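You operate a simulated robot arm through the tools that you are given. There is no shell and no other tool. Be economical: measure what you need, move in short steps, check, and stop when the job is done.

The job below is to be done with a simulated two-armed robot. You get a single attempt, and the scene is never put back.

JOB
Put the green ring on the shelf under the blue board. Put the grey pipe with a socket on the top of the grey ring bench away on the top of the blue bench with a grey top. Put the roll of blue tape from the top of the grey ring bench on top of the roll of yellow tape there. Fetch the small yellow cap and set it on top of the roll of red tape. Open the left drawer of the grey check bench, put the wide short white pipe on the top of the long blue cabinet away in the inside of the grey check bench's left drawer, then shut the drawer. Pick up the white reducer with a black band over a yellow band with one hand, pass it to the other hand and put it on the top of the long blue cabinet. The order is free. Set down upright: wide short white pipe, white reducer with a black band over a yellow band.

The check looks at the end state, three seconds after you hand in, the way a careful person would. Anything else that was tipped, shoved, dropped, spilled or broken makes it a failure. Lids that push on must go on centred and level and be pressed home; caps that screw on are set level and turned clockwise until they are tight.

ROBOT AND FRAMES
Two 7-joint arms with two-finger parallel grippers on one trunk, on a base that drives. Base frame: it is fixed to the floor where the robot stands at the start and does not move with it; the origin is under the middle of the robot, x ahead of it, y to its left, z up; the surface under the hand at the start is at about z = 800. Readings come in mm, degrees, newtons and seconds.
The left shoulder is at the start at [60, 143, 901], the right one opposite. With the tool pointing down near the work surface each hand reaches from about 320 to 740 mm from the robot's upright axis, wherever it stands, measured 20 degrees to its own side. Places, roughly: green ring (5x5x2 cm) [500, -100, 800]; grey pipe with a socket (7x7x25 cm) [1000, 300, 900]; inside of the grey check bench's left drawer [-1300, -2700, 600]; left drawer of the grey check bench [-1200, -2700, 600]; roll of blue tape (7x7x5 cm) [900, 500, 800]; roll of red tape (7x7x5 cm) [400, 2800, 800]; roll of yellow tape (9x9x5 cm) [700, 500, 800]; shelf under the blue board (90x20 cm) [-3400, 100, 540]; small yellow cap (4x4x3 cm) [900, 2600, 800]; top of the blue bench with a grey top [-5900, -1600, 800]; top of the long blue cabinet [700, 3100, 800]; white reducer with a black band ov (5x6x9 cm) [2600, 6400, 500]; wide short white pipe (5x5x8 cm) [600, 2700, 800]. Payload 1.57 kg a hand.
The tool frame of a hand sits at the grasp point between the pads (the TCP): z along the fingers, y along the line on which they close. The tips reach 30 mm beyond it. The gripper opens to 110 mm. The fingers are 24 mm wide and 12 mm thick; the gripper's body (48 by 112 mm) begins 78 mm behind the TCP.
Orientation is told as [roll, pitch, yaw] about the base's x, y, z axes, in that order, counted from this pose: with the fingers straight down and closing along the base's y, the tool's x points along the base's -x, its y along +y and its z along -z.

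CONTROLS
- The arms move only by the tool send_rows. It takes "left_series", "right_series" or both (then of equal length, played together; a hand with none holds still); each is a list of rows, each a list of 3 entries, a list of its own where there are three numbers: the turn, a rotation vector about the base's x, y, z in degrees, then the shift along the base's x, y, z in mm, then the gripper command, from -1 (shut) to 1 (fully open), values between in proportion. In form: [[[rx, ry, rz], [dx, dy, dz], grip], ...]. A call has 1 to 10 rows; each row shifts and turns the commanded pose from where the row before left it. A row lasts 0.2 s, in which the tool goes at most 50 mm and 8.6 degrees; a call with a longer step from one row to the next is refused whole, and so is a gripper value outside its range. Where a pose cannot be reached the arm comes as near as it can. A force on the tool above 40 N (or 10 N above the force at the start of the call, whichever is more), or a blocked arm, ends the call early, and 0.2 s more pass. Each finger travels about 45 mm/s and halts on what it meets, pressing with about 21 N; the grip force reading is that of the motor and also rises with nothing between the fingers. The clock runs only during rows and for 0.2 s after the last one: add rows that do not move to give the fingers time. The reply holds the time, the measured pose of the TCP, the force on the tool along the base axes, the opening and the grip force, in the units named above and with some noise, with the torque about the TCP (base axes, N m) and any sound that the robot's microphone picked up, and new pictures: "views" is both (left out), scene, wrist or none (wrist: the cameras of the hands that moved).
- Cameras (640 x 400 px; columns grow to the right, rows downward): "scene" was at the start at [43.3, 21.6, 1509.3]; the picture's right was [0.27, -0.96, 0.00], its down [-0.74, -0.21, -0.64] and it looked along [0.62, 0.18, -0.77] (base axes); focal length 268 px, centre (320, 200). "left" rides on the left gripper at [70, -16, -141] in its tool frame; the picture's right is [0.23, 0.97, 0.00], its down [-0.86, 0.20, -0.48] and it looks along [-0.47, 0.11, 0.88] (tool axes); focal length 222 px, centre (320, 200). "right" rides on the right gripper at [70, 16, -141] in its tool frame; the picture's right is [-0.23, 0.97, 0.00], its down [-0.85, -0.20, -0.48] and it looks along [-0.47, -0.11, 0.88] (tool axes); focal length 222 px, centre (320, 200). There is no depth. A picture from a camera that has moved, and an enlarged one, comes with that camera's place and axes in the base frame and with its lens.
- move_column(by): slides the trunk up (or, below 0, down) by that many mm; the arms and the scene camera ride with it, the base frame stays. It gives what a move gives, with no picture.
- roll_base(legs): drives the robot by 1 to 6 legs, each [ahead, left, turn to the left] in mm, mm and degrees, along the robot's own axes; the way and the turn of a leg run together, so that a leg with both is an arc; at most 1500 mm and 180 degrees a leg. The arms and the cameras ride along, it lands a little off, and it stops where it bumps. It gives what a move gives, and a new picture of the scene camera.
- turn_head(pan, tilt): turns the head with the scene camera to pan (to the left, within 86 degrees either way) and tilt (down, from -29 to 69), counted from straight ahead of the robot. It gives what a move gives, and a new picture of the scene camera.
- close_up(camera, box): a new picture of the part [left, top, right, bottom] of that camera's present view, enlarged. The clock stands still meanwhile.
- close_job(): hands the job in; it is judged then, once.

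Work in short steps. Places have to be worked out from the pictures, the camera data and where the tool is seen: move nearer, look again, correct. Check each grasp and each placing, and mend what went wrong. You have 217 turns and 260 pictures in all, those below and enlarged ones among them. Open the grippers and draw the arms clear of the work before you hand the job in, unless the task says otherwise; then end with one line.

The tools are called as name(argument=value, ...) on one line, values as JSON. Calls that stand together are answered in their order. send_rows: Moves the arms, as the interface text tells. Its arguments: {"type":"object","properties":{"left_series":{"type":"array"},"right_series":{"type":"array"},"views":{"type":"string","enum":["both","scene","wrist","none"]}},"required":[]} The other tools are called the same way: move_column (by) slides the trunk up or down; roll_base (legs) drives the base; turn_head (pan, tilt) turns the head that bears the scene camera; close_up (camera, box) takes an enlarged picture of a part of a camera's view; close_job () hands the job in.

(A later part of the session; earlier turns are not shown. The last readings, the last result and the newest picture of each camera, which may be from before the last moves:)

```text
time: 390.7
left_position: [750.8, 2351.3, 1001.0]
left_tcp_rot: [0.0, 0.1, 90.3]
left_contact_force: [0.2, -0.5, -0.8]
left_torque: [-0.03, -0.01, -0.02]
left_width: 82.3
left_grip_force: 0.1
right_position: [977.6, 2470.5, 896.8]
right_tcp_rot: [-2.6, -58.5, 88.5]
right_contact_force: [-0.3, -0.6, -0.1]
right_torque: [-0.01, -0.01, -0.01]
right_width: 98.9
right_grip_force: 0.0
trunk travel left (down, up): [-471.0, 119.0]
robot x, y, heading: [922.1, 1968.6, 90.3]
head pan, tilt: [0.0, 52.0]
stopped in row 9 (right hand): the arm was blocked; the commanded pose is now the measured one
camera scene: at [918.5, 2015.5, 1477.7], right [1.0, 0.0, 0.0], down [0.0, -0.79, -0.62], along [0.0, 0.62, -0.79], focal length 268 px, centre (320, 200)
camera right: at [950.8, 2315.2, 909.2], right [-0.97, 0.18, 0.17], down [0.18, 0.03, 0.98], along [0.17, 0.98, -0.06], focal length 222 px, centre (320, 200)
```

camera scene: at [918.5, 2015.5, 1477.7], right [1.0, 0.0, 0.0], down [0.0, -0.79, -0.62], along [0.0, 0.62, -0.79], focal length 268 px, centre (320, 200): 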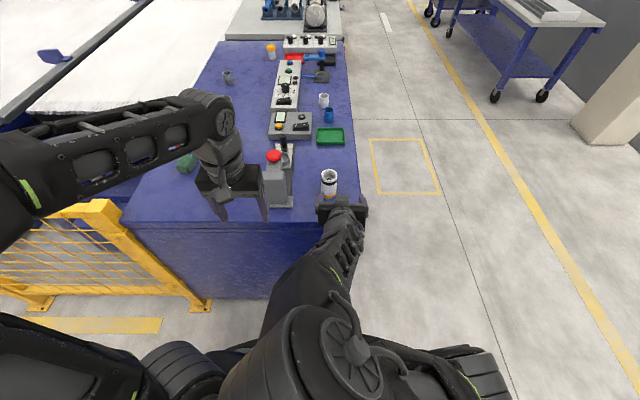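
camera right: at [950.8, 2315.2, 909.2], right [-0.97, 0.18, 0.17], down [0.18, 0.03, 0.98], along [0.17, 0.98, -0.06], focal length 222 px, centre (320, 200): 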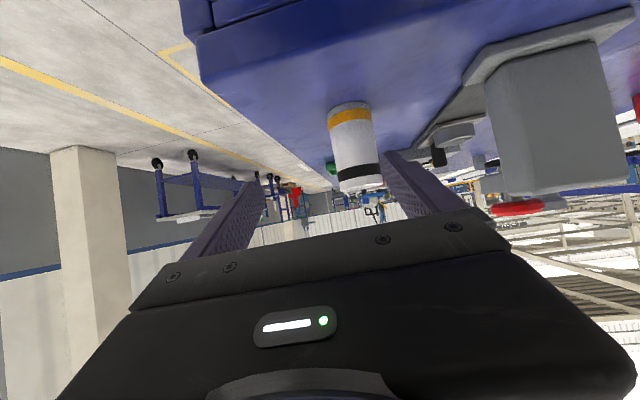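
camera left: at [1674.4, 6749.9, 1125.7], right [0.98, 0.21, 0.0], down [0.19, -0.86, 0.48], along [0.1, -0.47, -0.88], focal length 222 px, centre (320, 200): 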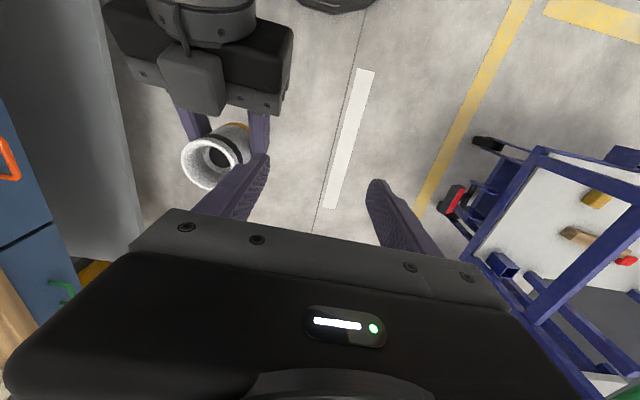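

The reducer stands upright on the cabinet. I back off and turn the right hand back down.

roll_base(legs=[[-200, 0, 0]])

send_rows(right_series=[[[0, 0, 0], [0, 40, 10], 0.8], [[-8.5, 0, 0], [0, 20, 20], 0.8], [[-8.5, 0, 0], [0, 0, 20], 0.8], [[-8.5, 0, 0], [0, -20, 20], 0.8], [[-8.5, 0, 0], [0, -20, 20], 0.8], [[-8.5, 0, 0], [0, -20, 20], 0.8], [[-8.5, 0, 0], [0, -20, 20], 0.8], [[-7.5, 0, 0], [0, -20, 20], 0.8], [[0, 0, 0], [0, 0, 0], 0.8]], views="scene")

```text
time: 392.3
left_position: [752.4, 2151.4, 1002.1]
left_tcp_rot: [0.1, 0.0, 90.3]
left_contact_force: [0.0, -0.7, 0.1]
left_torque: [0.03, -0.01, 0.0]
left_width: 82.4
left_grip_force: 0.1
right_position: [976.8, 2268.5, 896.8]
right_tcp_rot: [-2.5, -58.6, 88.6]
right_contact_force: [-0.1, -0.5, 0.6]
right_torque: [-0.03, -0.02, -0.01]
right_width: 99.0
right_grip_force: 0.1
trunk travel left (down, up): [-471.0, 119.0]
robot x, y, heading: [920.8, 1769.3, 90.1]
head pan, tilt: [0.0, 52.0]
camera scene: at [919.6, 1813.1, 1477.7], right [1.0, 0.0, 0.0], down [0.0, -0.79, -0.62], along [0.0, 0.62, -0.79], focal length 268 px, centre (320, 200)
```

scene: 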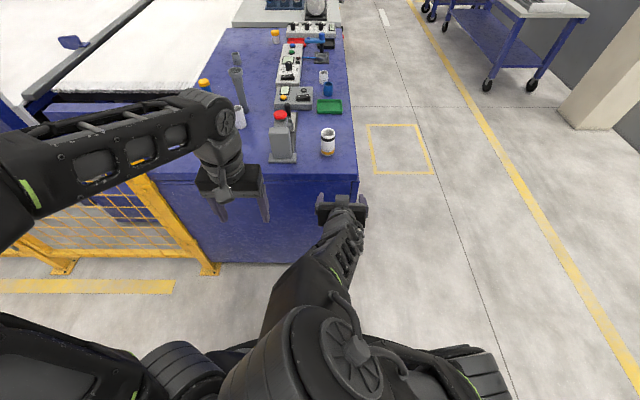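

```text
time: 394.3
left_position: [750.3, 2151.1, 1002.1]
left_tcp_rot: [0.0, 0.0, 90.4]
left_contact_force: [-0.3, 1.4, -0.5]
left_torque: [-0.01, -0.02, -0.03]
left_width: 82.4
left_grip_force: 0.1
right_position: [974.3, 2229.7, 1048.0]
right_tcp_rot: [-3.7, 0.0, 89.3]
right_contact_force: [-0.3, 0.3, 0.1]
right_torque: [0.0, 0.01, 0.01]
right_width: 98.9
right_grip_force: 0.0
trunk travel left (down, up): [-471.0, 119.0]
robot x, y, heading: [917.2, 1768.2, 90.3]
head pan, tilt: [0.0, 52.0]
camera scene: at [918.4, 1814.1, 1477.7], right [1.0, 0.0, 0.0], down [0.0, -0.79, -0.62], along [0.0, 0.62, -0.79], focal length 268 px, centre (320, 200)
```

scene: 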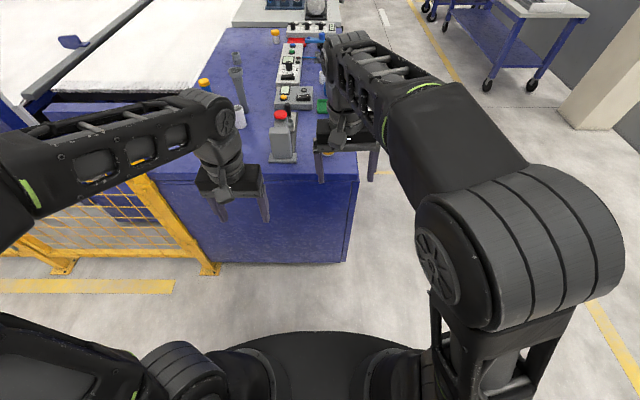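

I go for the wide white pipe at about [598, 2726] with the left hand: raise the trunk a little and roll left and ahead.

move_column(by=40)

roll_base(legs=[[0, 215, 0], [355, 0, 0]])

turn_head(pan=10, tilt=50)

```text
time: 395.1
left_position: [751.6, 2151.0, 1040.7]
left_tcp_rot: [0.1, 0.1, 90.3]
left_contact_force: [0.1, -0.2, 0.7]
left_torque: [0.0, -0.03, -0.05]
left_width: 82.6
left_grip_force: 0.0
right_position: [976.6, 2229.5, 1087.2]
right_tcp_rot: [-3.7, 0.0, 89.4]
right_contact_force: [-1.1, 0.0, 0.1]
right_torque: [0.01, -0.05, 0.02]
right_width: 99.0
right_grip_force: 0.0
trunk travel left (down, up): [-511.0, 79.0]
robot x, y, heading: [921.5, 1771.2, 90.9]
head pan, tilt: [0.0, 52.0]
```

```text
time: 398.6
left_position: [529.3, 2494.9, 1040.8]
left_tcp_rot: [0.0, 0.1, 90.4]
left_contact_force: [0.1, 0.3, 0.0]
left_torque: [-0.03, 0.01, -0.04]
left_width: 82.2
left_grip_force: 0.0
right_position: [753.4, 2574.3, 1087.2]
right_tcp_rot: [-3.7, 0.0, 89.3]
right_contact_force: [0.5, 0.3, 0.8]
right_torque: [0.01, 0.01, 0.03]
right_width: 99.0
right_grip_force: 0.1
trunk travel left (down, up): [-511.0, 79.0]
robot x, y, heading: [700.6, 2115.9, 90.2]
head pan, tilt: [0.0, 52.0]
camera scene: at [698.2, 2159.5, 1517.6], right [1.0, 0.01, 0.0], down [0.0, -0.79, -0.61], along [0.0, 0.61, -0.79], focal length 268 px, centre (320, 200)
```

scene: 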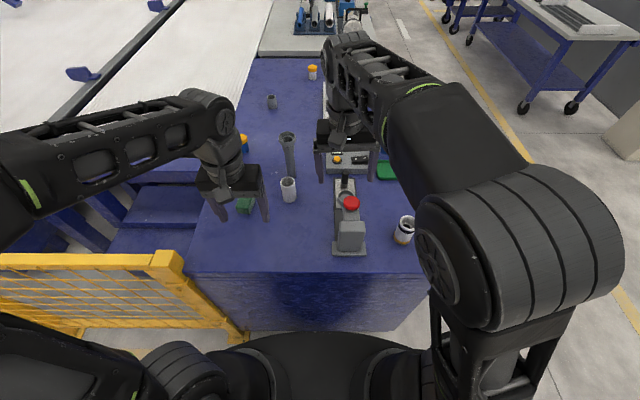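

```text
time: 399.4
left_position: [530.6, 2496.2, 1042.4]
left_tcp_rot: [0.0, -0.1, 90.4]
left_contact_force: [0.6, -0.6, 0.6]
left_torque: [0.01, 0.01, -0.01]
left_width: 82.3
left_grip_force: 0.0
right_position: [753.3, 2573.6, 1087.7]
right_tcp_rot: [-3.7, 0.0, 89.3]
right_contact_force: [-0.7, -0.1, -0.5]
right_torque: [0.0, -0.01, -0.01]
right_width: 99.0
right_grip_force: 0.1
trunk travel left (down, up): [-511.0, 79.0]
robot x, y, heading: [701.2, 2113.3, 90.4]
head pan, tilt: [10.0, 50.0]
camera scene: at [684.9, 2159.1, 1520.3], right [0.98, 0.18, 0.0], down [0.14, -0.75, -0.64], along [-0.11, 0.63, -0.77], focal length 268 px, centre (320, 200)
```

scene: 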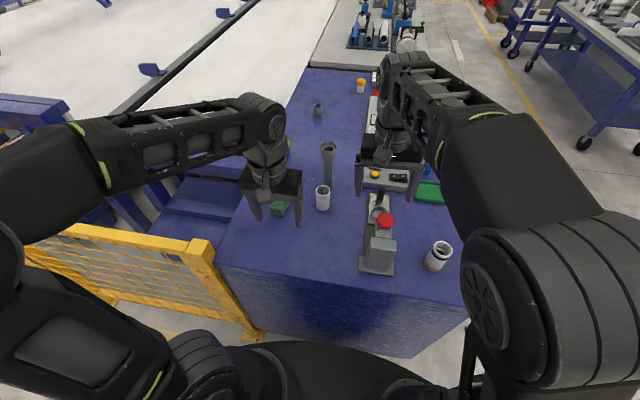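

Wide pipe at [597, 2727]. I bring the left hand above it.

send_rows(left_series=[[[0, 0, 0], [10, 42, -10], 0.5], [[0, 0, 0], [12, 42, -12], 0.5], [[0, 0, 0], [14, 42, -12], 0.5], [[0, 0, 0], [15, 42, -12], 0.5], [[0, 0, 0], [15, 42, -15], 0.5], [[0, 0, 0], [0, 20, -15], 0.5], [[0, 0, 0], [0, 0, 0], 0.5]], views="both")

```text
time: 400.9
left_position: [599.5, 2726.7, 967.7]
left_tcp_rot: [0.1, 0.0, 90.4]
left_contact_force: [-1.3, -0.1, -0.2]
left_torque: [0.03, 0.0, 0.02]
left_width: 82.6
left_grip_force: 0.1
right_position: [753.9, 2573.9, 1086.7]
right_tcp_rot: [-3.7, 0.0, 89.3]
right_contact_force: [0.4, -0.1, 0.5]
right_torque: [0.01, -0.01, -0.03]
right_width: 98.9
right_grip_force: 0.0
trunk travel left (down, up): [-511.0, 79.0]
robot x, y, heading: [696.2, 2113.5, 90.1]
head pan, tilt: [10.0, 50.0]
camera scene: at [685.0, 2158.9, 1520.3], right [0.98, 0.18, 0.0], down [0.14, -0.75, -0.64], along [-0.12, 0.63, -0.77], focal length 268 px, centre (320, 200)
camera left: at [615.5, 2655.4, 1108.3], right [-0.97, -0.23, 0.0], down [-0.2, 0.85, 0.48], along [-0.11, 0.46, -0.88], focal length 222 px, centre (320, 200)
```

scene: 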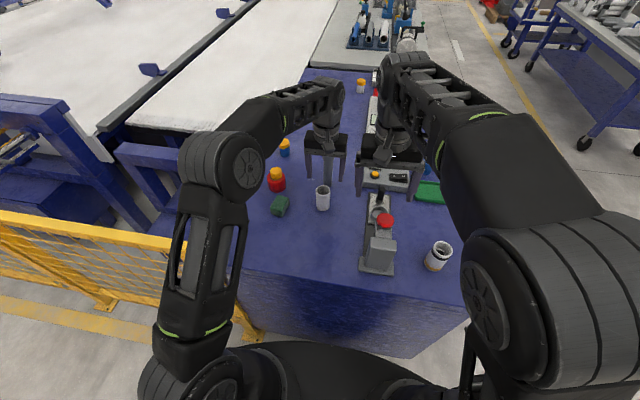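
left: 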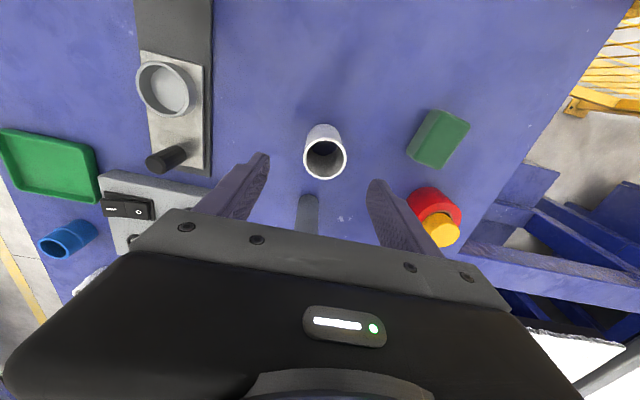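

Pipe at [594, 2724]. I centre (a little to the near side, away from the tall pipe) and lower to z≈872, then close.

send_rows(left_series=[[[0, 0, 0], [-5, -5, 0], 0.5], [[0, 0, 0], [0, 0, -40], 0.5], [[0, 0, 0], [0, 0, -35], 0.5], [[0, 0, 0], [0, 0, -20], 0.5], [[0, 0, 0], [0, 0, 0], 0], [[0, 0, 0], [0, 0, 0], -0.6], [[0, 0, 0], [0, 0, 0], -1], [[0, 0, 0], [0, 0, 0], -1]], views="both")

```text
time: 402.8
left_position: [590.7, 2722.5, 870.7]
left_tcp_rot: [0.2, 0.0, 90.4]
left_contact_force: [-0.7, 1.3, 0.5]
left_torque: [0.03, 0.01, 0.02]
left_width: 45.4
left_grip_force: 21.2
right_position: [753.0, 2573.9, 1086.2]
right_tcp_rot: [-3.7, 0.1, 89.3]
right_contact_force: [0.3, -0.4, -0.2]
right_torque: [0.0, -0.01, -0.01]
right_width: 99.0
right_grip_force: 0.1
trunk travel left (down, up): [-511.0, 79.0]
robot x, y, heading: [701.6, 2115.4, 90.1]
head pan, tilt: [10.0, 50.0]
camera scene: at [684.9, 2159.2, 1520.3], right [0.98, 0.18, 0.0], down [0.14, -0.75, -0.64], along [-0.12, 0.63, -0.77], focal length 268 px, centre (320, 200)
camera left: at [608.1, 2650.2, 1011.6], right [-0.97, -0.23, 0.0], down [-0.2, 0.85, 0.48], along [-0.11, 0.46, -0.88], focal length 222 px, centre (320, 200)
```

scene: 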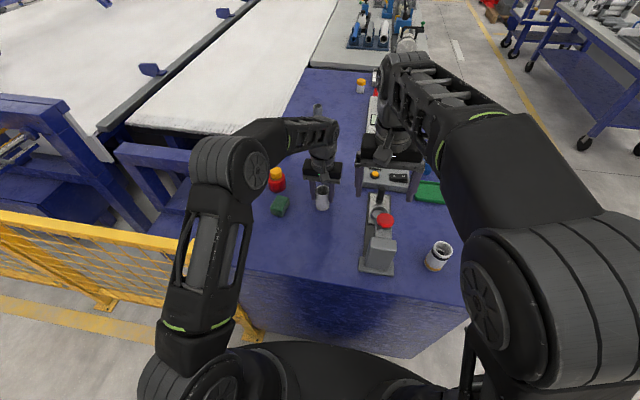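
left: 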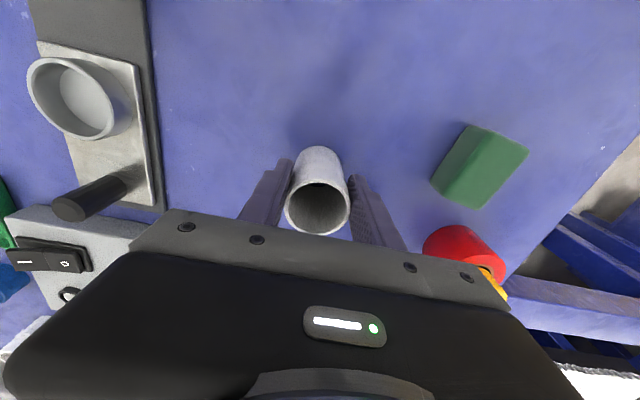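

Pipe held (45 mm). I lift straight up, then draw back and roll away from the cabinet.

send_rows(left_series=[[[0, 0, 0], [0, 0, 40], -1], [[0, 0, 0], [0, 0, 45], -1], [[0, 0, 0], [0, -10, 45], -1], [[0, 0, 0], [-5, -30, 30], -1], [[0, 0, 0], [-10, -45, 5], -1], [[0, 0, 0], [-10, -45, 5], -1], [[0, 0, 0], [-10, -45, 0], -1], [[0, 0, 0], [-10, -45, 0], -1]], views="none")

roll_base(legs=[[-350, 0, 0]])

close_up(camera="scene", box=[220, 40, 460, 200])

```text
time: 404.6
left_position: [547.0, 2500.5, 1037.6]
left_tcp_rot: [0.1, 0.0, 90.4]
left_contact_force: [0.2, 0.0, -0.2]
left_torque: [0.01, -0.02, -0.01]
left_width: 45.6
left_grip_force: 21.5
right_position: [753.7, 2573.4, 1088.3]
right_tcp_rot: [-3.7, -0.1, 89.4]
right_contact_force: [1.0, 0.4, 1.2]
right_torque: [0.01, 0.01, -0.01]
right_width: 99.0
right_grip_force: 0.0
trunk travel left (down, up): [-511.0, 79.0]
robot x, y, heading: [700.8, 2111.9, 90.3]
head pan, tilt: [10.0, 50.0]
```

```text
time: 406.8
left_position: [549.5, 2153.5, 1037.1]
left_tcp_rot: [0.1, 0.0, 90.4]
left_contact_force: [0.5, -0.3, -1.0]
left_torque: [0.03, -0.02, -0.03]
left_width: 45.1
left_grip_force: 21.1
right_position: [755.6, 2225.8, 1087.9]
right_tcp_rot: [-3.7, 0.0, 89.4]
right_contact_force: [-0.9, -0.1, -0.6]
right_torque: [0.03, 0.0, -0.02]
right_width: 98.8
right_grip_force: 0.0
trunk travel left (down, up): [-511.0, 79.0]
robot x, y, heading: [704.2, 1765.4, 90.2]
head pan, tilt: [10.0, 50.0]
camera scene: at [686.9, 1810.9, 1520.4], right [0.98, 0.18, 0.0], down [0.14, -0.75, -0.64], along [-0.12, 0.63, -0.77], focal length 268 px, centre (320, 200)
```

scene: 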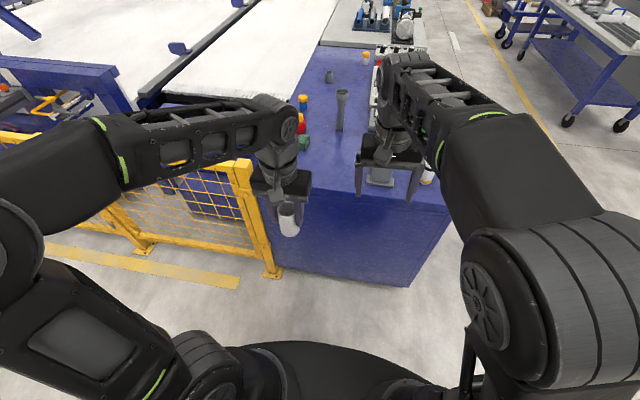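

```text
2.50 times, centred on (340, 120) of scene
camera zoom: at [686.9, 1810.9, 1520.4], right [0.98, 0.18, 0.0], down [0.14, -0.75, -0.64], along [-0.12, 0.63, -0.77], focal length 669 px, centre (270, 400)
```

zoom: 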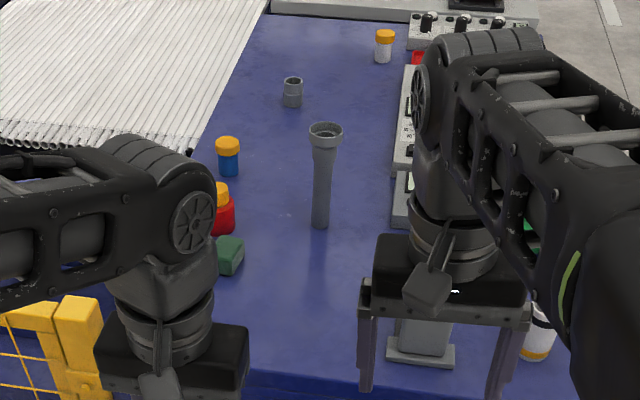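

All fine behind. Now to the check bench: turn to face −x, cross to x≈−250, and go down the corridor along −y.

roll_base(legs=[[0, 0, 90], [950, 0, 0], [0, 1500, 0], [0, 1300, 0]])

turn_head(pan=50, tilt=25)

```text
time: 428.7
left_position: [-586.2, -1203.5, 1037.1]
left_tcp_rot: [0.1, -0.1, -178.7]
left_contact_force: [-0.4, 0.2, -0.1]
left_torque: [-0.01, -0.01, 0.01]
left_width: 45.3
left_grip_force: 20.5
right_position: [-663.4, -996.8, 1087.3]
right_tcp_rot: [-3.7, 0.1, -179.7]
right_contact_force: [0.6, -0.6, -0.8]
right_torque: [0.03, -0.04, -0.02]
right_width: 99.1
right_grip_force: 0.1
trunk travel left (down, up): [-511.0, 79.0]
robot x, y, heading: [-203.4, -1044.2, -178.7]
head pan, tilt: [10.0, 50.0]
camera scene: at [-246.8, -1058.1, 1520.3], right [-0.2, 0.98, 0.0], down [0.75, 0.15, -0.64], along [-0.63, -0.13, -0.77], focal length 268 px, centre (320, 200)
```

scene: 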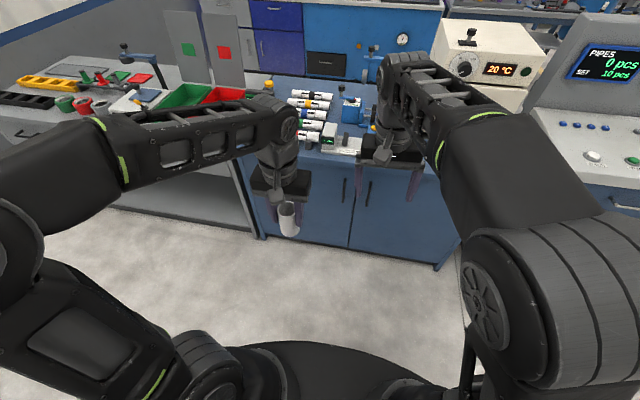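

```text
time: 429.8
left_position: [-585.4, -1203.8, 1036.3]
left_tcp_rot: [0.1, -0.1, -178.6]
left_contact_force: [0.4, 0.9, -0.4]
left_torque: [-0.01, 0.0, -0.02]
left_width: 45.6
left_grip_force: 20.9
right_position: [-662.1, -998.5, 1088.2]
right_tcp_rot: [-3.6, 0.0, -179.6]
right_contact_force: [-1.0, 0.9, 0.0]
right_torque: [-0.02, 0.03, 0.01]
right_width: 99.2
right_grip_force: 0.0
trunk travel left (down, up): [-511.0, 79.0]
robot x, y, heading: [-198.7, -1041.1, -178.6]
head pan, tilt: [50.0, 25.0]
camera scene: at [-228.9, -1114.5, 1557.8], right [-0.78, 0.62, 0.0], down [0.26, 0.33, -0.91], along [-0.57, -0.71, -0.42], focal length 268 px, centre (320, 200)
```

scene: 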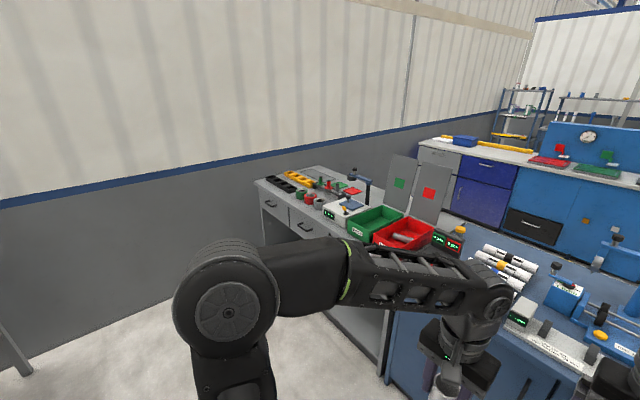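

The check bench: front at x≈−1040, left drawer near y≈−2680, z≈720; a wall stands at y≈−3150. I move to y≈−2450 and look at the drawer.

roll_base(legs=[[0, 1400, -1.4]])

turn_head(pan=20, tilt=40)

```text
time: 436.6
left_position: [-583.5, -2567.3, 1037.4]
left_tcp_rot: [-0.1, -0.1, 179.3]
left_contact_force: [0.1, 0.2, -0.2]
left_torque: [0.02, 0.0, -0.02]
left_width: 45.6
left_grip_force: 20.8
right_position: [-653.1, -2361.6, 1087.4]
right_tcp_rot: [-3.7, 0.0, 178.2]
right_contact_force: [-0.3, -0.5, 0.1]
right_torque: [0.02, 0.01, -0.03]
right_width: 98.9
right_grip_force: 0.1
trunk travel left (down, up): [-511.0, 79.0]
robot x, y, heading: [-194.0, -2422.9, 179.2]
head pan, tilt: [50.0, 25.0]
camera scene: at [-224.0, -2494.1, 1557.8], right [-0.76, 0.65, 0.0], down [0.28, 0.32, -0.91], along [-0.59, -0.69, -0.42], focal length 268 px, centre (320, 200)
```

scene: 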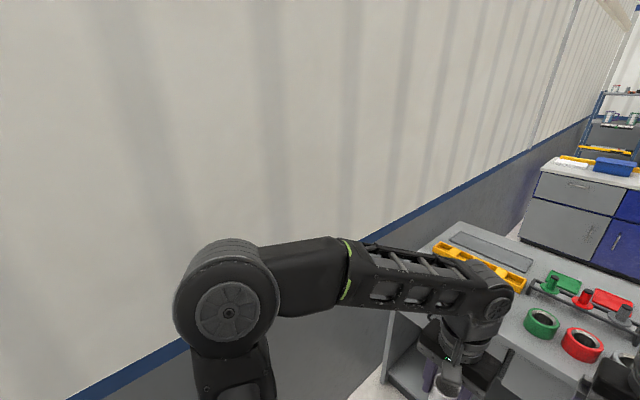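

```text
time: 437.6
left_position: [-583.5, -2568.5, 1037.6]
left_tcp_rot: [0.1, 0.0, 179.4]
left_contact_force: [0.3, 0.4, -0.7]
left_torque: [-0.02, 0.02, 0.01]
left_width: 45.8
left_grip_force: 21.3
right_position: [-652.5, -2360.4, 1088.7]
right_tcp_rot: [-3.7, -0.1, 178.2]
right_contact_force: [-0.5, 1.0, -1.0]
right_torque: [0.03, 0.02, 0.01]
right_width: 99.3
right_grip_force: 0.1
trunk travel left (down, up): [-511.0, 79.0]
robot x, y, heading: [-196.7, -2425.5, 179.5]
head pan, tilt: [20.0, 40.0]
camera scene: at [-244.1, -2452.1, 1534.5], right [-0.33, 0.94, 0.0], down [0.61, 0.21, -0.77], along [-0.72, -0.25, -0.64], focal length 268 px, centre (320, 200)
```

scene: 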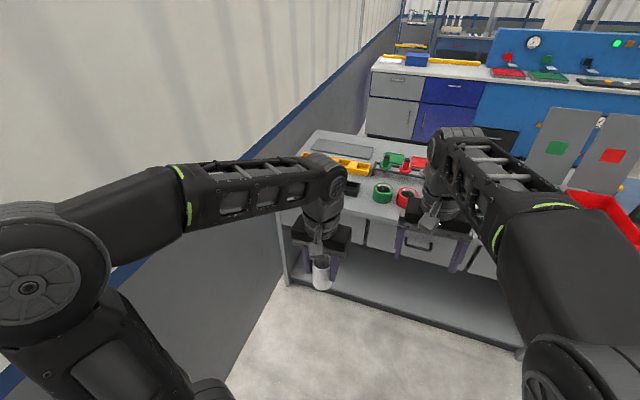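

Handle of the left drawer is hidden by my left hand, and the wall is close on the left. An angled approach (heading ≈215°) keeps the left elbow off the wall, so I shift and turn 36° left, then look.

roll_base(legs=[[170, -140, 0], [0, 0, 35.5]])

turn_head(pan=0, tilt=40)

```text
time: 441.0
left_position: [-592.2, -2626.4, 1037.8]
left_tcp_rot: [0.1, 0.0, -145.0]
left_contact_force: [-0.7, -0.9, -0.5]
left_torque: [0.0, -0.02, -0.04]
left_width: 45.9
left_grip_force: 21.0
right_position: [-769.5, -2497.1, 1088.9]
right_tcp_rot: [-3.6, 0.0, -146.0]
right_contact_force: [0.4, -0.2, 1.3]
right_torque: [0.01, 0.01, -0.04]
right_width: 98.9
right_grip_force: 0.0
trunk travel left (down, up): [-511.0, 79.0]
robot x, y, heading: [-358.3, -2279.3, -145.1]
head pan, tilt: [20.0, 40.0]
camera scene: at [-383.8, -2332.2, 1534.5], right [-0.82, 0.57, 0.0], down [0.37, 0.53, -0.77], along [-0.44, -0.63, -0.64], focal length 268 px, centre (320, 200)
```

scene: 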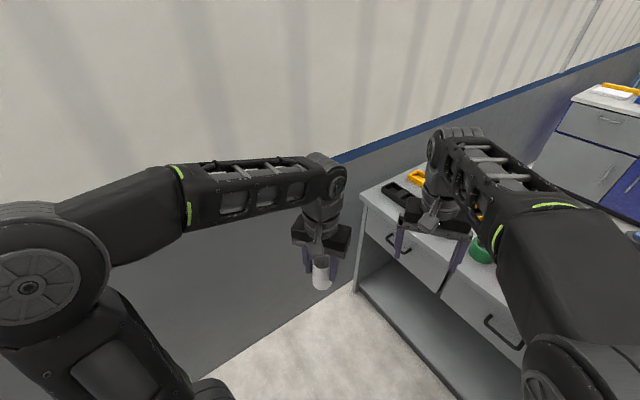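

```text
time: 441.8
left_position: [-591.5, -2625.7, 1037.4]
left_tcp_rot: [0.1, 0.0, -145.1]
left_contact_force: [0.0, 1.2, -0.2]
left_torque: [-0.01, 0.02, -0.01]
left_width: 45.5
left_grip_force: 21.6
right_position: [-768.6, -2497.3, 1088.3]
right_tcp_rot: [-3.6, 0.1, -146.0]
right_contact_force: [0.4, -0.5, 0.0]
right_torque: [0.01, -0.02, 0.02]
right_width: 99.0
right_grip_force: 0.0
trunk travel left (down, up): [-511.0, 79.0]
robot x, y, heading: [-360.4, -2279.9, -145.0]
head pan, tilt: [0.0, 40.0]
camera scene: at [-404.8, -2311.2, 1534.5], right [-0.57, 0.82, 0.0], down [0.53, 0.37, -0.77], along [-0.63, -0.44, -0.64], focal length 268 px, centre (320, 200)
```

scene: 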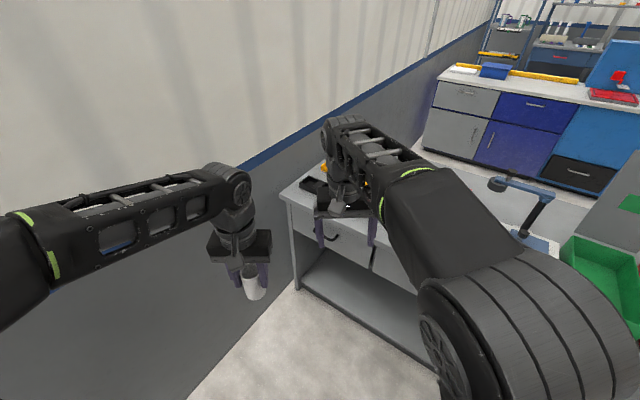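

I zoom on the drawer area.

turn_head(pan=18, tilt=45)

close_up(camera="scene", box=[330, 140, 490, 240])

```text
time: 442.6
left_position: [-591.5, -2626.0, 1036.8]
left_tcp_rot: [0.1, -0.1, -145.0]
left_contact_force: [-0.1, 0.1, -1.1]
left_torque: [0.02, -0.01, 0.02]
left_width: 45.3
left_grip_force: 20.8
right_position: [-769.7, -2496.4, 1087.6]
right_tcp_rot: [-3.6, 0.0, -146.0]
right_contact_force: [-0.9, 0.0, 0.4]
right_torque: [0.0, -0.03, 0.0]
right_width: 98.8
right_grip_force: 0.1
trunk travel left (down, up): [-511.0, 79.0]
robot x, y, heading: [-358.3, -2278.7, -145.0]
head pan, tilt: [18.0, 45.0]
camera scene: at [-384.2, -2327.3, 1527.3], right [-0.8, 0.6, 0.0], down [0.43, 0.56, -0.71], along [-0.43, -0.56, -0.71], focal length 268 px, centre (320, 200)
```

scene: 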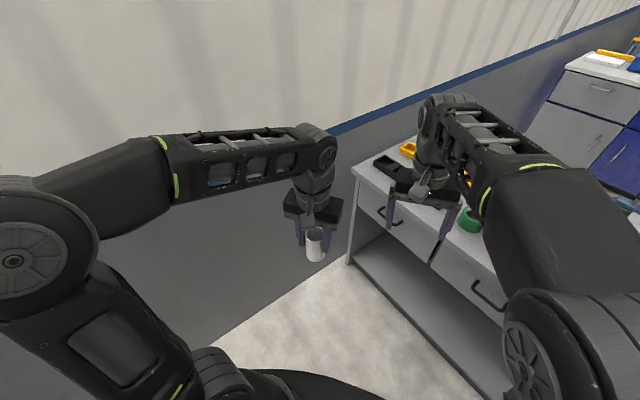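

```text
4.00 times, centred on (410, 190) of scene
camera zoom: at [-384.2, -2327.3, 1527.3], right [-0.8, 0.6, 0.0], down [0.43, 0.56, -0.71], along [-0.43, -0.56, -0.71], focal length 1071 px, centre (-40, 240)
```

zoom: 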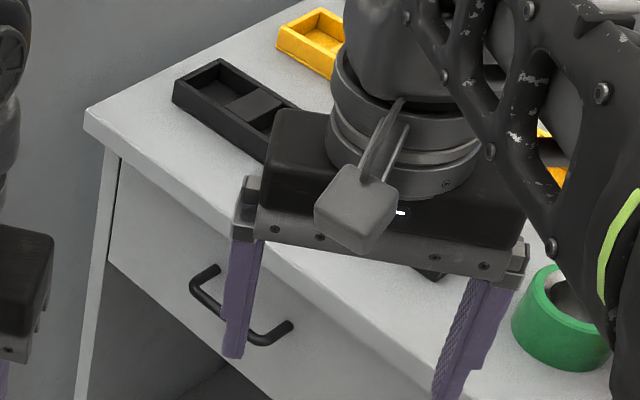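

The left drawer's handle is a U-bar, centre about [−1018, −2711, 730], ~95 mm wide. I'll pinch it from the front with the right hand: first tilt the hand ~69° forward here.

send_rows(right_series=[[[-4.9, 7.0, 0], [-8, -6, -5], 0.8], [[-4.9, 7.0, 0], [-8, -6, -5], 0.8], [[-4.9, 7.0, 0], [-8, -6, -5], 0.8], [[-4.9, 7.0, 0], [-8, -6, -5], 0.8], [[-4.9, 7.0, 0], [-8, -6, -5], 0.8], [[-4.9, 7.0, 0], [-8, -6, -5], 0.8], [[-4.9, 7.0, 0], [-8, -6, -5], 0.8], [[-4.9, 7.0, 0], [-8, -6, -5], 0.8], [[0, 0, 0], [0, 0, 0], 0.8]], views="both")

```text
time: 444.4
left_position: [-592.9, -2627.0, 1038.3]
left_tcp_rot: [0.1, 0.1, -145.0]
left_contact_force: [0.1, 0.5, -1.3]
left_torque: [-0.04, 0.01, 0.04]
left_width: 45.6
left_grip_force: 21.0
right_position: [-822.7, -2551.3, 1053.2]
right_tcp_rot: [21.0, -61.4, -166.6]
right_contact_force: [-0.6, -1.1, 0.8]
right_torque: [0.01, 0.03, 0.01]
right_width: 99.1
right_grip_force: 0.1
trunk travel left (down, up): [-511.0, 79.0]
robot x, y, heading: [-354.6, -2280.1, -145.0]
head pan, tilt: [18.0, 45.0]
stopped in row 8 (right hand): the arm was blocked; the commanded pose is now the measured one
camera scene: at [-384.3, -2327.4, 1527.3], right [-0.8, 0.6, 0.0], down [0.43, 0.56, -0.71], along [-0.43, -0.56, -0.71], focal length 268 px, centre (320, 200)
camera right: at [-679.7, -2480.0, 1057.4], right [0.4, -0.84, 0.37], down [-0.16, 0.33, 0.93], along [-0.9, -0.44, 0.0], focal length 222 px, centre (320, 200)
```

scene: 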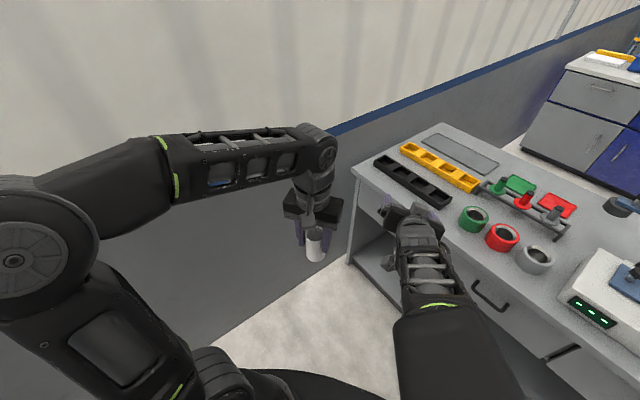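
right: 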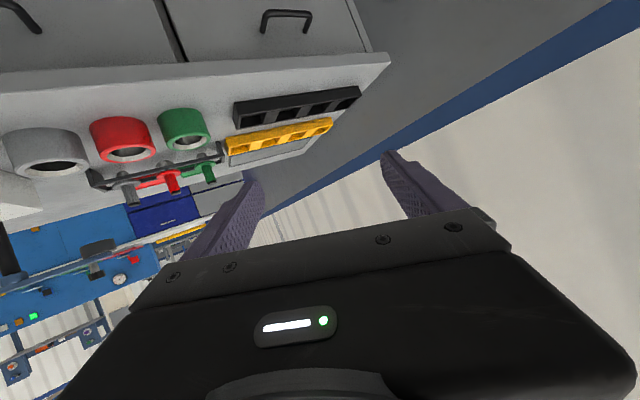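

The arm is near a limit up here; lower down it has more freedom. I lower it to z≈900 first and see.

send_rows(right_series=[[[0, 0, 0], [-10, -7, -40], 0.8], [[0, 0, 0], [-10, -7, -40], 0.8], [[0, 0, 0], [-10, -7, -40], 0.8], [[0, 0, 0], [-5, -3, -40], 0.8], [[0, 0, 0], [0, 0, 0], 0.8]], views="none")

send_rows(right_series=[[[-6.9, -4.9, 0], [0, 0, 0], 0.8], [[-6.9, -4.9, 0], [0, 0, 0], 0.8], [[-6.9, -4.9, 0], [0, 0, 0], 0.8], [[-6.9, -4.9, 0], [0, 0, 0], 0.8], [[-6.9, -4.9, 0], [0, 0, 0], 0.8], [[-6.9, -4.9, 0], [0, 0, 0], 0.8], [[-6.9, -4.9, 0], [0, 0, 0], 0.8], [[-6.9, -4.9, 0], [0, 0, 0], 0.8], [[-6.9, -4.9, 0], [0, 0, 0], 0.8], [[0, 0, 0], [0, 0, 0], 0.8]], views="both")

```text
time: 445.6
left_position: [-592.1, -2625.7, 1037.5]
left_tcp_rot: [0.1, 0.0, -145.0]
left_contact_force: [0.6, -0.8, -0.3]
left_torque: [0.02, -0.02, 0.01]
left_width: 45.4
left_grip_force: 20.8
right_position: [-856.6, -2571.1, 892.3]
right_tcp_rot: [21.0, -61.4, -166.4]
right_contact_force: [0.2, 0.8, 0.1]
right_torque: [0.0, -0.01, 0.01]
right_width: 99.0
right_grip_force: 0.1
trunk travel left (down, up): [-511.0, 79.0]
robot x, y, heading: [-358.5, -2275.0, -144.9]
head pan, tilt: [18.0, 45.0]
```

```text
time: 447.8
left_position: [-591.2, -2625.5, 1038.2]
left_tcp_rot: [0.1, 0.0, -145.1]
left_contact_force: [-0.7, 0.7, -1.1]
left_torque: [-0.01, -0.02, 0.04]
left_width: 45.4
left_grip_force: 21.0
right_position: [-859.3, -2599.9, 911.5]
right_tcp_rot: [84.8, -2.1, 151.7]
right_contact_force: [0.4, 0.4, 0.2]
right_torque: [-0.01, 0.02, 0.0]
right_width: 98.8
right_grip_force: 0.1
right hand out of reach, approached as far as the arm can: row 8, 9
trunk travel left (down, up): [-511.0, 79.0]
robot x, y, heading: [-359.0, -2280.9, -145.3]
head pan, tilt: [18.0, 45.0]
camera scene: at [-384.1, -2327.2, 1527.2], right [-0.8, 0.6, 0.0], down [0.43, 0.56, -0.71], along [-0.43, -0.56, -0.71], focal length 268 px, centre (320, 200)
camera right: at [-731.1, -2509.9, 937.8], right [-0.21, 0.01, 0.98], down [-0.52, 0.84, -0.12], along [-0.83, -0.54, -0.17], focal length 222 px, centre (320, 200)
```

scene: 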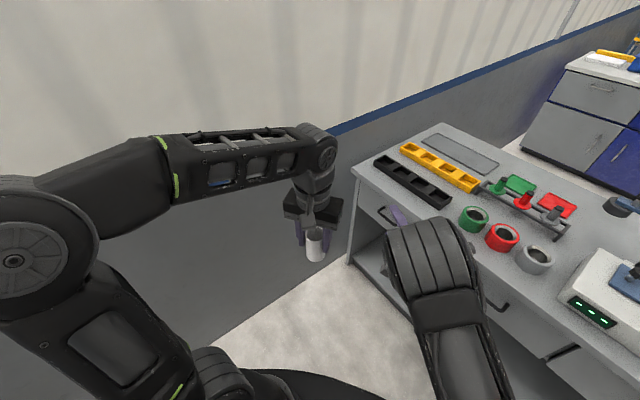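
right: 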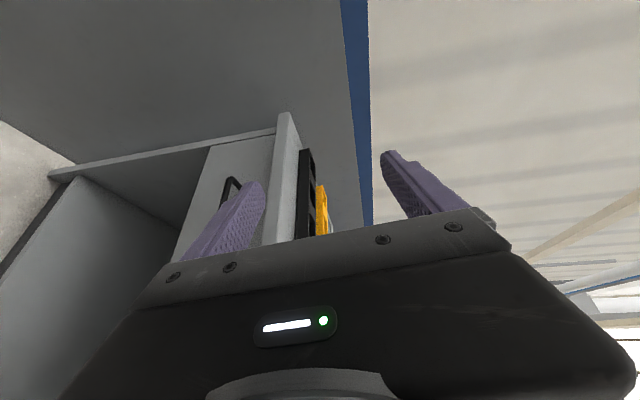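

The roll worked: fingers now close vertically, pointing nearly level. They point too far toward −y, so I turn the hand about z by −40°.

send_rows(right_series=[[[0, 0, -8], [0, 0, 0], 0.8], [[0, 0, -8], [0, 0, 0], 0.8], [[0, 0, -8], [0, 0, 0], 0.8], [[0, 0, -8], [0, 0, 0], 0.8], [[0, 0, -8], [0, 0, 0], 0.8], [[0, 0, 0], [0, 0, 0], 0.8]], views="both")

```text
time: 449.2
left_position: [-592.1, -2626.5, 1036.6]
left_tcp_rot: [0.1, 0.2, -144.9]
left_contact_force: [-0.2, 0.8, -0.9]
left_torque: [-0.01, -0.05, 0.01]
left_width: 45.7
left_grip_force: 20.5
right_position: [-859.4, -2600.1, 912.8]
right_tcp_rot: [85.4, -2.0, 111.9]
right_contact_force: [0.3, 0.0, 0.4]
right_torque: [0.02, 0.02, 0.02]
right_width: 99.0
right_grip_force: 0.1
trunk travel left (down, up): [-511.0, 79.0]
robot x, y, heading: [-359.0, -2277.7, -145.1]
head pan, tilt: [18.0, 45.0]
camera scene: at [-384.2, -2327.3, 1527.2], right [-0.8, 0.6, 0.0], down [0.43, 0.56, -0.71], along [-0.43, -0.56, -0.71], focal length 268 px, centre (320, 200)
camera right: at [-703.2, -2613.3, 935.9], right [-0.14, 0.15, 0.98], down [0.14, 0.98, -0.13], along [-0.98, 0.12, -0.16], focal length 222 px, centre (320, 200)
```

scene: 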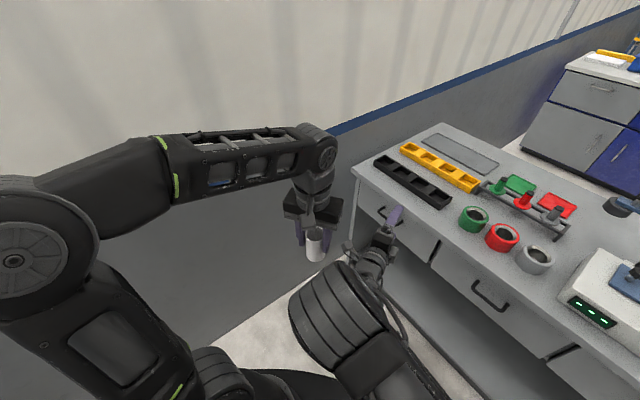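
right: 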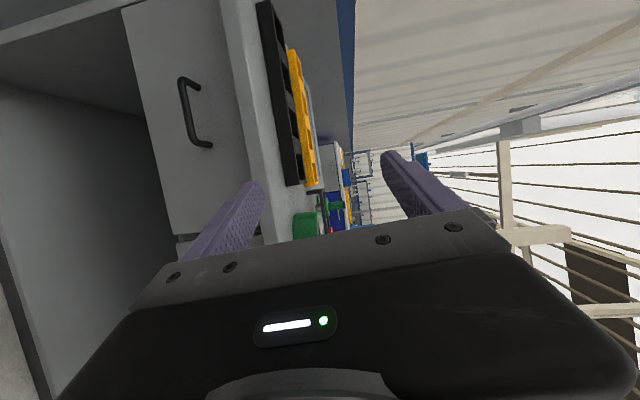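

Now the hand faces the drawer well. I lower the trunk 190 mm to see the handle at its own height and fix its place.

move_column(by=-190)

close_up(camera="right", box=[0, 0, 640, 400])

close_up(camera="scene", box=[320, 100, 500, 240])

```text
time: 451.3
left_position: [-592.0, -2626.2, 847.3]
left_tcp_rot: [0.1, 0.0, -145.0]
left_contact_force: [0.0, -0.4, -1.0]
left_torque: [0.01, 0.03, 0.0]
left_width: 45.4
left_grip_force: 21.2
right_position: [-858.9, -2600.7, 722.8]
right_tcp_rot: [85.6, -2.2, 111.9]
right_contact_force: [-0.3, -0.2, 0.1]
right_torque: [0.04, 0.0, -0.02]
right_width: 98.9
right_grip_force: 0.0
trunk travel left (down, up): [-321.0, 269.0]
robot x, y, heading: [-361.4, -2278.0, -145.1]
head pan, tilt: [18.0, 45.0]
```

```text
1.00 times, centred on (320, 200) of right (not enlarged: the box is as wide or as high as the picture)
camera zoom: at [-703.2, -2613.2, 746.1], right [-0.14, 0.15, 0.98], down [0.14, 0.98, -0.13], along [-0.98, 0.12, -0.16], focal length 222 px, centre (320, 200)
```

zoom: 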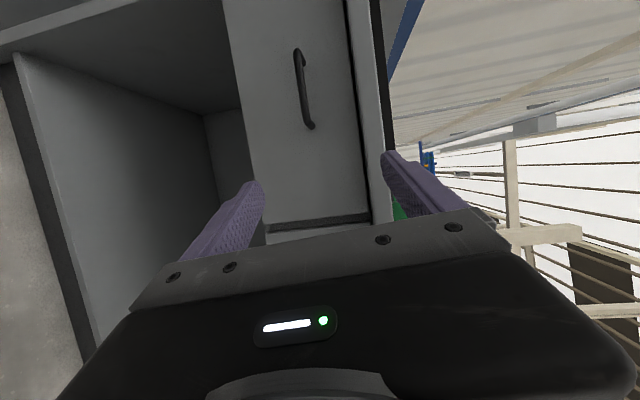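

```text
2.86 times, centred on (410, 170) of scene
camera zoom: at [-384.0, -2327.3, 1337.3], right [-0.8, 0.6, 0.0], down [0.43, 0.56, -0.71], along [-0.43, -0.56, -0.71], focal length 765 px, centre (63, 286)
```

zoom: 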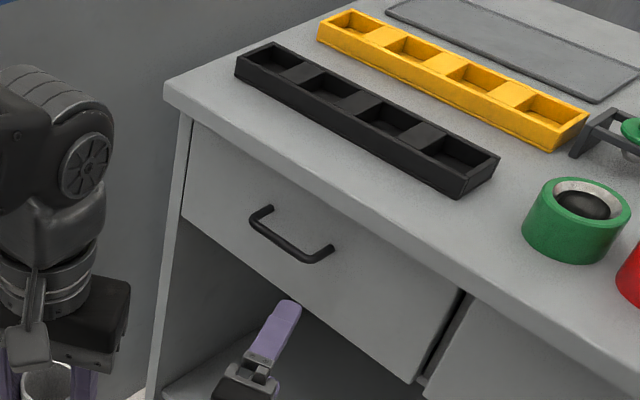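

Triangulated: handle bar at about [−1048, −2738, 687]. I lower the hand 33 mm and roll 170 mm ahead.

send_rows(right_series=[[[0, 0, 0], [0, -5, -17], 1], [[0, 0, 0], [0, -5, -17], 1], [[0, 0, 0], [0, 0, 0], 1]], views="none")

roll_base(legs=[[165, 0, 0]])

close_up(camera="right", box=[0, 0, 640, 400])

```text
time: 452.1
left_position: [-591.1, -2626.0, 847.4]
left_tcp_rot: [0.2, 0.1, -145.0]
left_contact_force: [0.1, 0.4, -0.4]
left_torque: [-0.02, 0.0, 0.0]
left_width: 45.1
left_grip_force: 21.0
right_position: [-858.8, -2609.6, 687.9]
right_tcp_rot: [85.4, -2.1, 112.0]
right_contact_force: [0.1, -0.3, 0.1]
right_torque: [-0.02, 0.0, -0.01]
right_width: 109.9
right_grip_force: 0.2
trunk travel left (down, up): [-321.0, 269.0]
robot x, y, heading: [-362.0, -2279.6, -145.1]
head pan, tilt: [18.0, 45.0]
```

```text
time: 453.5
left_position: [-729.3, -2721.6, 847.9]
left_tcp_rot: [0.1, 0.1, -144.9]
left_contact_force: [-0.9, 0.5, -1.6]
left_torque: [0.02, 0.01, 0.0]
left_width: 45.7
left_grip_force: 21.1
right_position: [-995.0, -2705.3, 688.1]
right_tcp_rot: [85.4, -2.3, 111.9]
right_contact_force: [0.1, -0.4, -0.8]
right_torque: [-0.01, 0.01, 0.02]
right_width: 110.0
right_grip_force: 0.1
trunk travel left (down, up): [-321.0, 269.0]
robot x, y, heading: [-495.0, -2376.5, -144.7]
head pan, tilt: [18.0, 45.0]
camera scene: at [-520.4, -2422.9, 1337.2], right [-0.8, 0.6, 0.0], down [0.43, 0.56, -0.71], along [-0.43, -0.56, -0.71], focal length 268 px, centre (320, 200)
```

scene: 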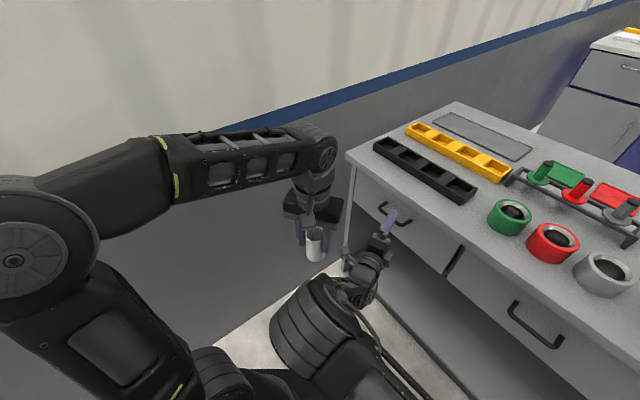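

```text
1.00 times, centred on (320, 200) of right (not enlarged: the box is as wide or as high as the picture)
camera zoom: at [-838.6, -2718.5, 711.8], right [-0.14, 0.15, 0.98], down [0.14, 0.98, -0.13], along [-0.98, 0.11, -0.16], focal length 222 px, centre (320, 200)
```

zoom: 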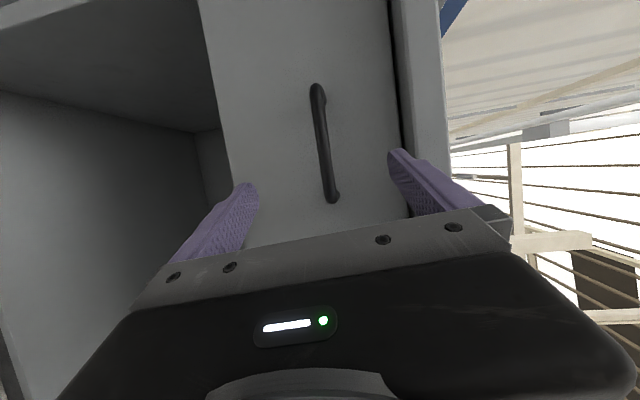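

The bar lies right between the fingers. I narrow the opening to ~60 mm to stay below the top's lip, advance, and close on the bar.

send_rows(right_series=[[[0, 0, 0], [0, 0, 0], 0.4], [[0, 0, 0], [0, 0, 0], 0.1], [[0, 0, 0], [0, 0, 0], 0.1], [[0, 0, 0], [-23, -13, 0], 0.1], [[0, 0, 0], [-22, -13, 0], 0.1], [[0, 0, 0], [0, 0, 0], 0.1]], views="wrist")

```text
time: 454.9
left_position: [-727.7, -2722.2, 847.8]
left_tcp_rot: [0.1, 0.0, -144.9]
left_contact_force: [0.1, -0.1, 0.0]
left_torque: [0.02, -0.01, 0.0]
left_width: 45.4
left_grip_force: 20.6
right_position: [-1038.7, -2734.0, 686.6]
right_tcp_rot: [85.5, -2.1, 112.1]
right_contact_force: [-0.8, 0.3, 0.0]
right_torque: [-0.02, 0.01, 0.01]
right_width: 60.5
right_grip_force: 0.1
trunk travel left (down, up): [-321.0, 269.0]
robot x, y, heading: [-495.5, -2371.1, -145.1]
head pan, tilt: [18.0, 45.0]
camera right: at [-883.1, -2746.0, 710.7], right [-0.14, 0.15, 0.98], down [0.14, 0.98, -0.13], along [-0.98, 0.11, -0.16], focal length 222 px, centre (320, 200)
```

right: 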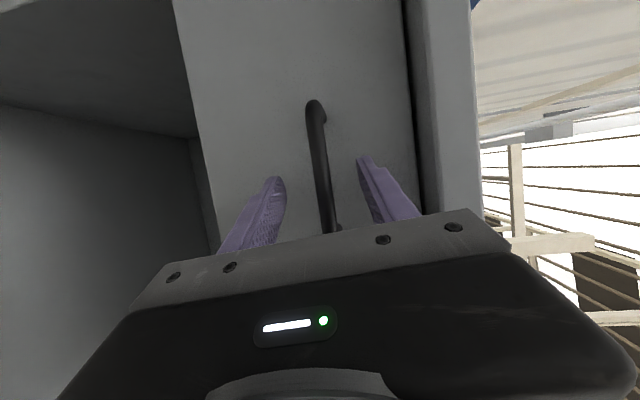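

Closing on the bar.

send_rows(right_series=[[[0, 0, 0], [0, 0, 0], -0.4], [[0, 0, 0], [0, 0, 0], -1], [[0, 0, 0], [0, 0, 0], -1], [[0, 0, 0], [0, 0, 0], -1], [[0, 0, 0], [0, 0, 0], -1]], views="wrist")

```text
time: 456.1
left_position: [-727.1, -2720.1, 847.2]
left_tcp_rot: [0.1, 0.0, -144.9]
left_contact_force: [0.3, 0.4, -0.6]
left_torque: [0.02, 0.02, -0.01]
left_width: 45.6
left_grip_force: 20.7
right_position: [-1040.8, -2733.9, 690.2]
right_tcp_rot: [85.8, -2.0, 111.9]
right_contact_force: [-2.0, -1.2, 18.4]
right_torque: [-0.75, 0.02, -0.31]
right_width: 13.4
right_grip_force: 30.0
trunk travel left (down, up): [-321.0, 269.0]
robot x, y, heading: [-494.4, -2374.4, -144.7]
head pan, tilt: [18.0, 45.0]
camera right: at [-882.8, -2745.9, 713.3], right [-0.14, 0.15, 0.98], down [0.14, 0.98, -0.13], along [-0.98, 0.11, -0.16], focal length 222 px, centre (320, 200)
```

right: 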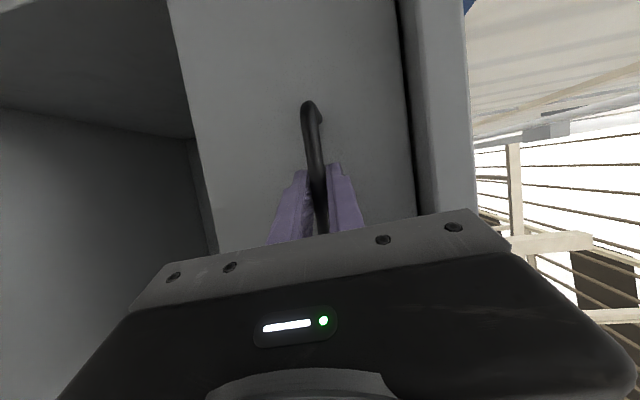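

Bar gripped (13 mm). I relieve the vertical load by 4 mm and pull with the base 100 mm along +x.

send_rows(right_series=[[[0, 0, 0], [0, 0, 4], -1], [[0, 0, 0], [0, 0, 0], -1]], views="none")

roll_base(legs=[[-82, 57, 0]])

```text
time: 456.7
left_position: [-728.6, -2721.8, 847.7]
left_tcp_rot: [0.0, 0.1, -144.8]
left_contact_force: [0.6, -0.4, -1.0]
left_torque: [0.01, -0.02, 0.01]
left_width: 45.6
left_grip_force: 21.6
right_position: [-1039.8, -2732.3, 691.8]
right_tcp_rot: [85.3, -2.2, 112.1]
right_contact_force: [-1.4, -9.2, 4.1]
right_torque: [-0.83, -0.03, 0.04]
right_width: 13.4
right_grip_force: 30.2
trunk travel left (down, up): [-321.0, 269.0]
robot x, y, heading: [-491.0, -2378.9, -145.1]
head pan, tilt: [18.0, 45.0]
```

```text
time: 457.9
left_position: [-626.7, -2721.8, 848.2]
left_tcp_rot: [0.0, 0.1, -144.8]
left_contact_force: [-0.3, -0.3, -0.9]
left_torque: [0.02, -0.02, 0.01]
left_width: 45.3
left_grip_force: 21.2
right_position: [-938.1, -2732.5, 689.5]
right_tcp_rot: [85.3, -2.0, 112.1]
right_contact_force: [1.9, -4.0, -4.8]
right_torque: [-0.67, -0.05, -0.36]
right_width: 13.6
right_grip_force: 29.9
trunk travel left (down, up): [-321.0, 269.0]
robot x, y, heading: [-395.3, -2377.0, -144.9]
head pan, tilt: [18.0, 45.0]
camera scene: at [-419.7, -2423.2, 1337.1], right [-0.8, 0.6, 0.0], down [0.42, 0.57, -0.71], along [-0.42, -0.57, -0.71], focal length 268 px, centre (320, 200)
```

scene: 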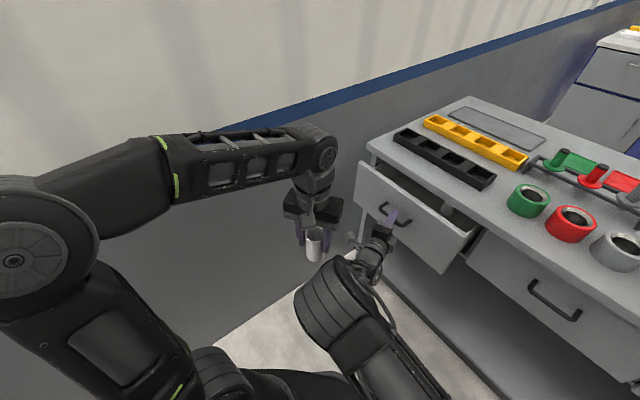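

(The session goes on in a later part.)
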